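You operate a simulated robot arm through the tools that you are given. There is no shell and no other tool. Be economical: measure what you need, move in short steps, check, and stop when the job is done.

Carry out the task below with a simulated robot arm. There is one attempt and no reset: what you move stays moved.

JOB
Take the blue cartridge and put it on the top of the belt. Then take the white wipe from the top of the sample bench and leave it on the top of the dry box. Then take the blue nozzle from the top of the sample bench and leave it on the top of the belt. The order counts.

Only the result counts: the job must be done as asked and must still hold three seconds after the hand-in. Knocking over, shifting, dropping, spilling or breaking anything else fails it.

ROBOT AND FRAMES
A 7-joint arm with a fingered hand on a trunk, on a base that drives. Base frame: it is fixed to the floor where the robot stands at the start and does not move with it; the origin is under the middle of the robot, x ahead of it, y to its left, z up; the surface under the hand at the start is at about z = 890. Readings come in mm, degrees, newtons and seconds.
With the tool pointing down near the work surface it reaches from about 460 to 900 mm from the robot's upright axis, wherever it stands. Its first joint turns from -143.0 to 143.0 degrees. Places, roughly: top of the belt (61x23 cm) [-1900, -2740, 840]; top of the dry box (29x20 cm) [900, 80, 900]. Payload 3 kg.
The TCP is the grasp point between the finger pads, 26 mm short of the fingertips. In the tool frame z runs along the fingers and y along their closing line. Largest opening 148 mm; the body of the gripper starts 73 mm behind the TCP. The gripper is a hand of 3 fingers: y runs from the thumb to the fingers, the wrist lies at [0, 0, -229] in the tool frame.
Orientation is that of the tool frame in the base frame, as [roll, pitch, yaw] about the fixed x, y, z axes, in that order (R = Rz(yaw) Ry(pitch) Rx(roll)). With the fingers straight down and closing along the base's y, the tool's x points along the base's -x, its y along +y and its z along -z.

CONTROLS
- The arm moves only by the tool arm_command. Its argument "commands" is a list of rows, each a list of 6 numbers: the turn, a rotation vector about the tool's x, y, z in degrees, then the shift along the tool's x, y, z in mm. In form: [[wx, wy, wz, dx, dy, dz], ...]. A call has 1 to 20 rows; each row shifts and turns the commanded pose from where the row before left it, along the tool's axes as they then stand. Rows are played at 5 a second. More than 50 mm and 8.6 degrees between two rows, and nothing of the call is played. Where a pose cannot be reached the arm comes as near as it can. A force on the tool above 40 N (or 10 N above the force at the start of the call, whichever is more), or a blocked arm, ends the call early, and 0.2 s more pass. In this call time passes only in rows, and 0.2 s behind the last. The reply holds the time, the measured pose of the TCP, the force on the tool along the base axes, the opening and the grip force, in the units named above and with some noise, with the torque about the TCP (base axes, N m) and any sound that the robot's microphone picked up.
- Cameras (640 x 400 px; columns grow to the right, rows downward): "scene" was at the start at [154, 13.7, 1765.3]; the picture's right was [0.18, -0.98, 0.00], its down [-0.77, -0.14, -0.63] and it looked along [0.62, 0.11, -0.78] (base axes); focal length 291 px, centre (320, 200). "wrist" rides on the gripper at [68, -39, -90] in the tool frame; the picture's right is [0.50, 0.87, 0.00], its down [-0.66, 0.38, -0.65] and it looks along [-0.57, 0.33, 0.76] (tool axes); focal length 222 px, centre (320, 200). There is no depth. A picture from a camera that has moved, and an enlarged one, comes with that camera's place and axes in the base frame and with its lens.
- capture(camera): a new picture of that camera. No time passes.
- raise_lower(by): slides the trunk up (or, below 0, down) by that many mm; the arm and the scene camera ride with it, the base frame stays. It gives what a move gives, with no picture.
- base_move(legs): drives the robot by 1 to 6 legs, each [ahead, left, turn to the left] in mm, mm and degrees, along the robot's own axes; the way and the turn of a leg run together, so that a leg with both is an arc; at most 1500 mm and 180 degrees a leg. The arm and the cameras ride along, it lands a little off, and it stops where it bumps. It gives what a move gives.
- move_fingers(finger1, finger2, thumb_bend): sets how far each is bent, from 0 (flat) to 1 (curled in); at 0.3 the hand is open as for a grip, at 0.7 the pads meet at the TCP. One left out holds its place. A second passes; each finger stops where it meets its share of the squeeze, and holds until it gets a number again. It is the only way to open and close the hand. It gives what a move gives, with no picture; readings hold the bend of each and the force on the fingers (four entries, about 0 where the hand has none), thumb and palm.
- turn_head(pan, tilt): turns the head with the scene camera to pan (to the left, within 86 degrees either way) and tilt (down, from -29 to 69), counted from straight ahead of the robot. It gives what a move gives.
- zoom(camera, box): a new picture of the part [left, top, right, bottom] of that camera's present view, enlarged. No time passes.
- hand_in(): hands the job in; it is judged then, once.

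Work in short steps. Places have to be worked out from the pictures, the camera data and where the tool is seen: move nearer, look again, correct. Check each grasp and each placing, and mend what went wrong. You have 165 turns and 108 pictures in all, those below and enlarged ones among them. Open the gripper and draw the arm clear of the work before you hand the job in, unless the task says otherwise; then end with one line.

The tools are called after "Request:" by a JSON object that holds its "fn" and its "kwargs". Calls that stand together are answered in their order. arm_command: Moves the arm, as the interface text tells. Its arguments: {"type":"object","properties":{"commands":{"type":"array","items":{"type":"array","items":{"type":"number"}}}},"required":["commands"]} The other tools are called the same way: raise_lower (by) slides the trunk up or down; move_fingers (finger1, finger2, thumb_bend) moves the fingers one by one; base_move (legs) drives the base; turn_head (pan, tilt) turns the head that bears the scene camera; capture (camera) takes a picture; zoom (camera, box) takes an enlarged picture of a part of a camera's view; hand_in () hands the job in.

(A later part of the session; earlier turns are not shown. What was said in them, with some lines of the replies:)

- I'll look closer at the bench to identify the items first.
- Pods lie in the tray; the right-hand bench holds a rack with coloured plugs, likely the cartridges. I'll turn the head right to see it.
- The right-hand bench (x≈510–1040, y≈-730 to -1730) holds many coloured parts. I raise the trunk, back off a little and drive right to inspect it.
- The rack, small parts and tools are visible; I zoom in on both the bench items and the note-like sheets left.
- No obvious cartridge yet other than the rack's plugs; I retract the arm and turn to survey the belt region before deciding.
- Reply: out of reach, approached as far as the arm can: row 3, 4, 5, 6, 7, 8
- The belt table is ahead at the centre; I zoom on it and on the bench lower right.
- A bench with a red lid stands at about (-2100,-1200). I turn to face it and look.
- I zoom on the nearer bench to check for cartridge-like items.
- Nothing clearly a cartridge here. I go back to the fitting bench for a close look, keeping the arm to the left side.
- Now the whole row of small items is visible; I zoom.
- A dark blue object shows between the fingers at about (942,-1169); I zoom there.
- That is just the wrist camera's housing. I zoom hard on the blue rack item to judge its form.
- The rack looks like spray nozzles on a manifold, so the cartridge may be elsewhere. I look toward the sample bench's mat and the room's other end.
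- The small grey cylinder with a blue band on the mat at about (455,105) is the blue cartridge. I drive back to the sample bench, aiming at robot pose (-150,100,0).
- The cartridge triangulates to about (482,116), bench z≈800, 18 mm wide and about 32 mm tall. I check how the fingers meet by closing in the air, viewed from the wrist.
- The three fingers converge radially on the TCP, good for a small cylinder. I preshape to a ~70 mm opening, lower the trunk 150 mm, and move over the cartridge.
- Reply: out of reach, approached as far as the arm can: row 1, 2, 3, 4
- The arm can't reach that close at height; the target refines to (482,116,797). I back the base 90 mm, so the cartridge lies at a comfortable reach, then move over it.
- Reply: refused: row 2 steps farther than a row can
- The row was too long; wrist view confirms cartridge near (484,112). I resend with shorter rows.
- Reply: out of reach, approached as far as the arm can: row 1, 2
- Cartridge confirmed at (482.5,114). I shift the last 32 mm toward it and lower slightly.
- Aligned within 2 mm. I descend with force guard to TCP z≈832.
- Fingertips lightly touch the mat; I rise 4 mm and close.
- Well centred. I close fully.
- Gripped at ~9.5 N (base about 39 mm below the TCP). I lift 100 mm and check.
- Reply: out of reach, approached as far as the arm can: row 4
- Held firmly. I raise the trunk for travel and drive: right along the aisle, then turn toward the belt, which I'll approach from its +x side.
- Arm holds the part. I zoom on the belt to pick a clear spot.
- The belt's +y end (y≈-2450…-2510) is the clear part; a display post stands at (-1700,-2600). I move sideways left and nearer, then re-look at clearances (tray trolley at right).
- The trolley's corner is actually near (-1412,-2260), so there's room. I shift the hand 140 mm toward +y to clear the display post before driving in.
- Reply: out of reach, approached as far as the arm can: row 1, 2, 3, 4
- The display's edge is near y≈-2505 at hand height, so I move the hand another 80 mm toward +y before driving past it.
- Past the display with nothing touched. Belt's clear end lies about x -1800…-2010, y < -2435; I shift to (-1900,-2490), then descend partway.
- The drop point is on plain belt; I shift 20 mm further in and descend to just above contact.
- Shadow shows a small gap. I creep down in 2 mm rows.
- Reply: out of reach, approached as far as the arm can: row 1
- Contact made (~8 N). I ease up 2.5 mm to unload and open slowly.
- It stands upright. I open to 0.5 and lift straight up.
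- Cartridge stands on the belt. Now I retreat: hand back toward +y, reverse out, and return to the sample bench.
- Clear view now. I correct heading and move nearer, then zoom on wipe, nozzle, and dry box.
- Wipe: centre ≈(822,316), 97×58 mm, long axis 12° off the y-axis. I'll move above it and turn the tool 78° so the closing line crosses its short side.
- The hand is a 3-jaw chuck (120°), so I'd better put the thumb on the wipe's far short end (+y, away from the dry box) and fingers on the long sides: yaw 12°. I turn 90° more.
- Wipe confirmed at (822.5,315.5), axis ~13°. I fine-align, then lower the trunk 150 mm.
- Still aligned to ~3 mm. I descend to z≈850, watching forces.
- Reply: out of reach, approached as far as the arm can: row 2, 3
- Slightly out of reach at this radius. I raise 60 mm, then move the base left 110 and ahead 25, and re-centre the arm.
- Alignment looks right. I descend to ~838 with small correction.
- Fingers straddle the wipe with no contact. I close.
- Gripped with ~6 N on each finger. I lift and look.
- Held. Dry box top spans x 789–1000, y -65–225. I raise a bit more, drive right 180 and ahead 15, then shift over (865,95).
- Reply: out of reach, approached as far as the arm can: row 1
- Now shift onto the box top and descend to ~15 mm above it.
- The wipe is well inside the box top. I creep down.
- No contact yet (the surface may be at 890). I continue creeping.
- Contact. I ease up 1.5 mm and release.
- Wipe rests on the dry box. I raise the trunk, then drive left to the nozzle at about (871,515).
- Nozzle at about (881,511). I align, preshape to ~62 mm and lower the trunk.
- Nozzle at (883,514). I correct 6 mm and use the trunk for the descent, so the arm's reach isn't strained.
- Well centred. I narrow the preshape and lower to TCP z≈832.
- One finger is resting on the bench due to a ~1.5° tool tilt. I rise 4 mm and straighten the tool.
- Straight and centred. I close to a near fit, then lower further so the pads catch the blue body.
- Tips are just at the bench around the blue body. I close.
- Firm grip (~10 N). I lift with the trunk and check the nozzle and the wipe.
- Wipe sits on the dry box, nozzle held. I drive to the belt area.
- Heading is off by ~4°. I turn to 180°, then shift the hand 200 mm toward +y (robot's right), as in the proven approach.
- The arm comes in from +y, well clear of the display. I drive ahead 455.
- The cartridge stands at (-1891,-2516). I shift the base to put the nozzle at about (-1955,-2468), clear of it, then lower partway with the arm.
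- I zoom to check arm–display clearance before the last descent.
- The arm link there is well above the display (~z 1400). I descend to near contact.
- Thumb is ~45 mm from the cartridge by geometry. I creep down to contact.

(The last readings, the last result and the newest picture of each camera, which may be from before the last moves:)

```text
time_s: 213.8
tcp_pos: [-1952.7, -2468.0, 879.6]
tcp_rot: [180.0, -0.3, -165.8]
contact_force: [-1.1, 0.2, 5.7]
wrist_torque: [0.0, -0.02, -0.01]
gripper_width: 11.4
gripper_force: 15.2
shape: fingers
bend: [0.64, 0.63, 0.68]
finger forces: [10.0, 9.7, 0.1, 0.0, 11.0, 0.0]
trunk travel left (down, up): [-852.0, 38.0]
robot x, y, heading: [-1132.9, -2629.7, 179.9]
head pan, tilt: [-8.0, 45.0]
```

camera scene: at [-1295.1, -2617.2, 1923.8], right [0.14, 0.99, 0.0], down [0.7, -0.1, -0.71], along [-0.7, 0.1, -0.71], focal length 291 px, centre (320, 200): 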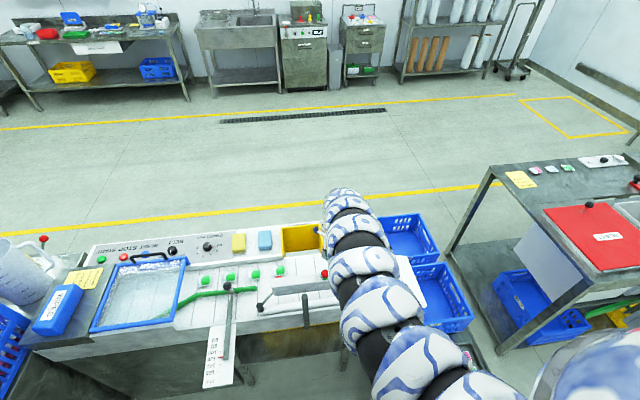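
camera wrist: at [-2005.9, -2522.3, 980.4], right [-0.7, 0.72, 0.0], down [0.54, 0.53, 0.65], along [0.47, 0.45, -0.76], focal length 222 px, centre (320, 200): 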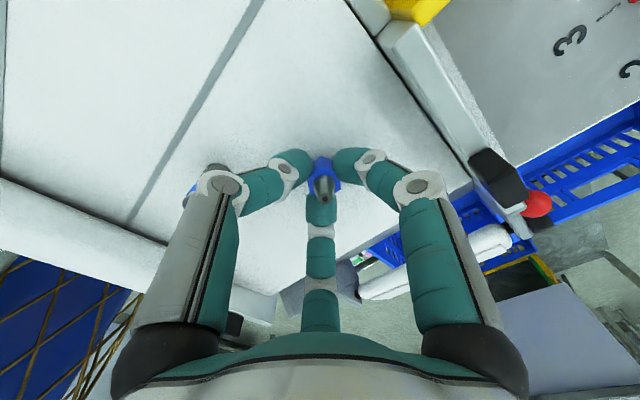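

Contact at z≈880. I ease up 1 mm and open slowly.

Request:
{"fn": "arm_command", "kwargs": {"commands": [[0, 0, 0, 0, 0, -1]]}}

Request:
{"fn": "move_fingers", "kwargs": {"finger1": 0.61, "finger2": 0.61, "thumb_bend": 0.61}}

Request:
{"fn": "capture", "kwargs": {"camera": "wrist"}}

```text
time_s: 214.2
tcp_pos: [-1951.4, -2467.7, 881.4]
tcp_rot: [180.0, 0.0, -165.9]
contact_force: [-0.2, -1.5, 1.5]
wrist_torque: [-0.03, -0.02, -0.01]
gripper_width: 11.6
gripper_force: 14.8
shape: fingers
bend: [0.64, 0.63, 0.68]
finger forces: [9.7, 9.0, 0.1, 0.0, 11.0, 0.0]
trunk travel left (down, up): [-852.0, 38.0]
robot x, y, heading: [-1132.7, -2631.1, 180.1]
head pan, tilt: [-8.0, 45.0]
```

```text
time_s: 215.2
tcp_pos: [-1952.2, -2468.0, 880.9]
tcp_rot: [179.9, -0.2, -165.9]
contact_force: [-3.2, 1.6, 15.7]
wrist_torque: [0.0, 0.13, -0.06]
gripper_width: 19.4
gripper_force: 8.0
shape: fingers
bend: [0.63, 0.63, 0.63]
finger forces: [5.9, 4.9, 0.1, 0.0, 5.1, 0.0]
trunk travel left (down, up): [-852.0, 38.0]
robot x, y, heading: [-1133.0, -2631.9, 179.9]
head pan, tilt: [-8.0, 45.0]
```

```text
13 pictures are left
camera wrist: at [-2005.7, -2522.0, 972.3], right [-0.7, 0.72, 0.0], down [0.55, 0.53, 0.65], along [0.47, 0.46, -0.76], focal length 222 px, centre (320, 200)
```

wrist: 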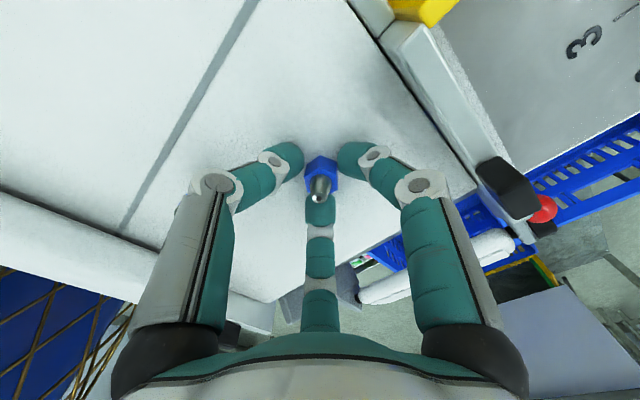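

Nozzle stands upright; fingertips press the belt as they open. I rise 4 mm, then open a bit more.

Request:
{"fn": "arm_command", "kwargs": {"commands": [[0, 0, 0, 0, 0, -4]]}}

Request:
{"fn": "move_fingers", "kwargs": {"finger1": 0.58, "finger2": 0.58, "thumb_bend": 0.58}}

Request:
{"fn": "capture", "kwargs": {"camera": "wrist"}}

```text
time_s: 215.6
tcp_pos: [-1950.8, -2467.2, 883.2]
tcp_rot: [180.0, 0.0, -166.0]
contact_force: [0.4, -0.5, -0.1]
wrist_torque: [0.02, 0.0, 0.03]
gripper_width: 25.1
gripper_force: 0.0
shape: fingers
bend: [0.61, 0.61, 0.61]
finger forces: [0.0, 0.1, 0.0, 0.0, 0.0, 0.0]
trunk travel left (down, up): [-852.0, 38.0]
robot x, y, heading: [-1132.7, -2627.2, 179.7]
head pan, tilt: [-8.0, 45.0]
```

```text
time_s: 216.6
tcp_pos: [-1951.0, -2467.6, 883.8]
tcp_rot: [179.9, -0.1, -165.9]
contact_force: [0.0, 0.3, 1.4]
wrist_torque: [0.01, 0.02, 0.0]
gripper_width: 38.6
gripper_force: 0.0
shape: fingers
bend: [0.57, 0.57, 0.57]
finger forces: [0.0, 0.1, 0.0, 0.0, 0.0, 0.1]
trunk travel left (down, up): [-852.0, 38.0]
robot x, y, heading: [-1134.7, -2632.2, 180.0]
head pan, tilt: [-8.0, 45.0]
```

```text
12 pictures are left
camera wrist: at [-2005.9, -2522.0, 974.9], right [-0.7, 0.72, 0.0], down [0.54, 0.53, 0.65], along [0.47, 0.46, -0.76], focal length 222 px, centre (320, 200)
```

wrist: 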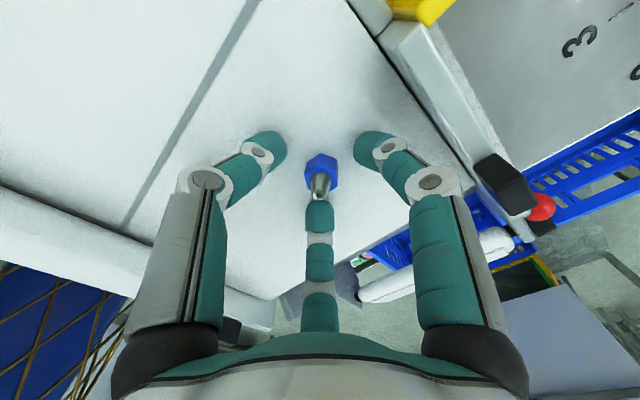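

Free. I lift straight up and look.

Request:
{"fn": "arm_command", "kwargs": {"commands": [[0, 0, 0, 0, 0, -10], [0, 0, 0, 0, 0, -25], [0, 0, 0, 0, 0, -40], [0, 0, 0, 0, 0, -40], [0, 0, 0, 0, 0, -40], [0, 0, 0, 0, 0, -40]]}}

Request:
{"fn": "capture", "kwargs": {"camera": "wrist"}}

```text
time_s: 218.0
tcp_pos: [-1949.3, -2467.6, 1078.0]
tcp_rot: [180.0, -0.3, -165.9]
contact_force: [0.2, 1.2, 0.4]
wrist_torque: [-0.04, 0.01, 0.0]
gripper_width: 38.8
gripper_force: 0.0
shape: fingers
bend: [0.57, 0.57, 0.57]
finger forces: [0.1, 0.0, 0.0, 0.0, 0.0, 0.0]
trunk travel left (down, up): [-852.0, 38.0]
robot x, y, heading: [-1131.2, -2626.6, 179.7]
head pan, tilt: [-8.0, 45.0]
```

```text
11 pictures are left
camera wrist: at [-2003.5, -2522.8, 1170.1], right [-0.7, 0.72, 0.0], down [0.54, 0.53, 0.65], along [0.47, 0.46, -0.76], focal length 222 px, centre (320, 200)
```

wrist: 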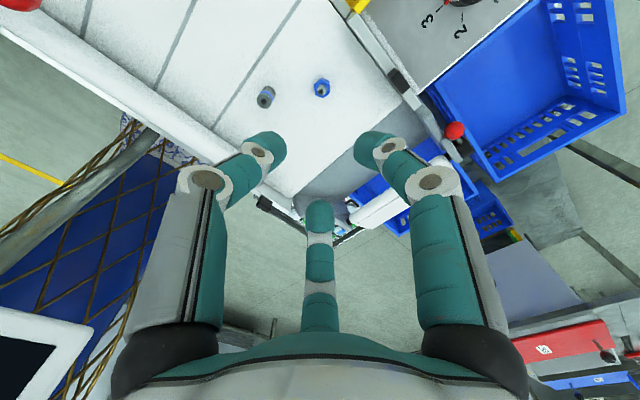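

Cartridge and nozzle both stand on the belt. I retreat: right 55 mm, then back 600, open the hand and take a final look.

Request:
{"fn": "base_move", "kwargs": {"legs": [[0, -55, 0], [-600, 0, 0]]}}

Request:
{"fn": "move_fingers", "kwargs": {"finger1": 0.3, "finger2": 0.3, "thumb_bend": 0.3}}

Request:
{"fn": "zoom", "kwargs": {"camera": "scene", "box": [200, 140, 360, 240]}}

```text
time_s: 221.9
tcp_pos: [-1350.7, -2419.5, 1078.5]
tcp_rot: [180.0, -0.2, -165.3]
contact_force: [0.5, -0.5, -0.4]
wrist_torque: [0.04, -0.01, -0.01]
gripper_width: 39.0
gripper_force: 0.1
shape: fingers
bend: [0.57, 0.57, 0.57]
finger forces: [0.1, 0.1, 0.0, 0.0, 0.0, 0.0]
trunk travel left (down, up): [-852.0, 38.0]
robot x, y, heading: [-532.4, -2575.3, -179.4]
head pan, tilt: [-8.0, 45.0]
```

```text
time_s: 222.9
tcp_pos: [-1351.7, -2418.8, 1077.1]
tcp_rot: [180.0, -0.2, -165.4]
contact_force: [0.8, 0.0, -0.2]
wrist_torque: [0.01, 0.0, -0.02]
gripper_width: 126.4
gripper_force: 0.0
shape: fingers
bend: [0.3, 0.3, 0.3]
finger forces: [0.1, 0.0, 0.0, 0.0, 0.0, 0.1]
trunk travel left (down, up): [-852.0, 38.0]
robot x, y, heading: [-538.1, -2578.0, -179.8]
head pan, tilt: [-8.0, 45.0]
```

```text
4.00 times, centred on (280, 190) of scene
camera zoom: at [-695.2, -2563.0, 1923.8], right [0.13, 0.99, 0.0], down [0.7, -0.09, -0.71], along [-0.7, 0.09, -0.71], focal length 1163 px, centre (480, 240)
```

zoom: 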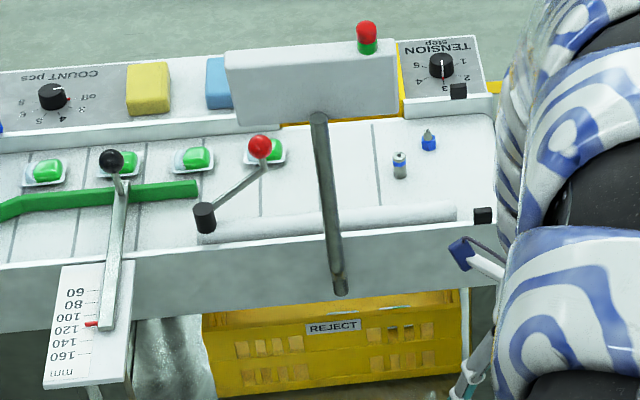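

Both parts stand on the belt, the wipe is on the dry box, the hand is open and clear. I hand in.

Request:
{"fn": "hand_in", "kwargs": {}}

```text
The job is handed in.
```

I put the blue cartridge on the belt, then the white wipe on the dry box, then the blue nozzle on the belt. My last pictures show each part resting where it was placed and nothing else moved. I took the blue-banded grey cylinder on the sample bench's mat to be the cartridge, because it was not labelled.
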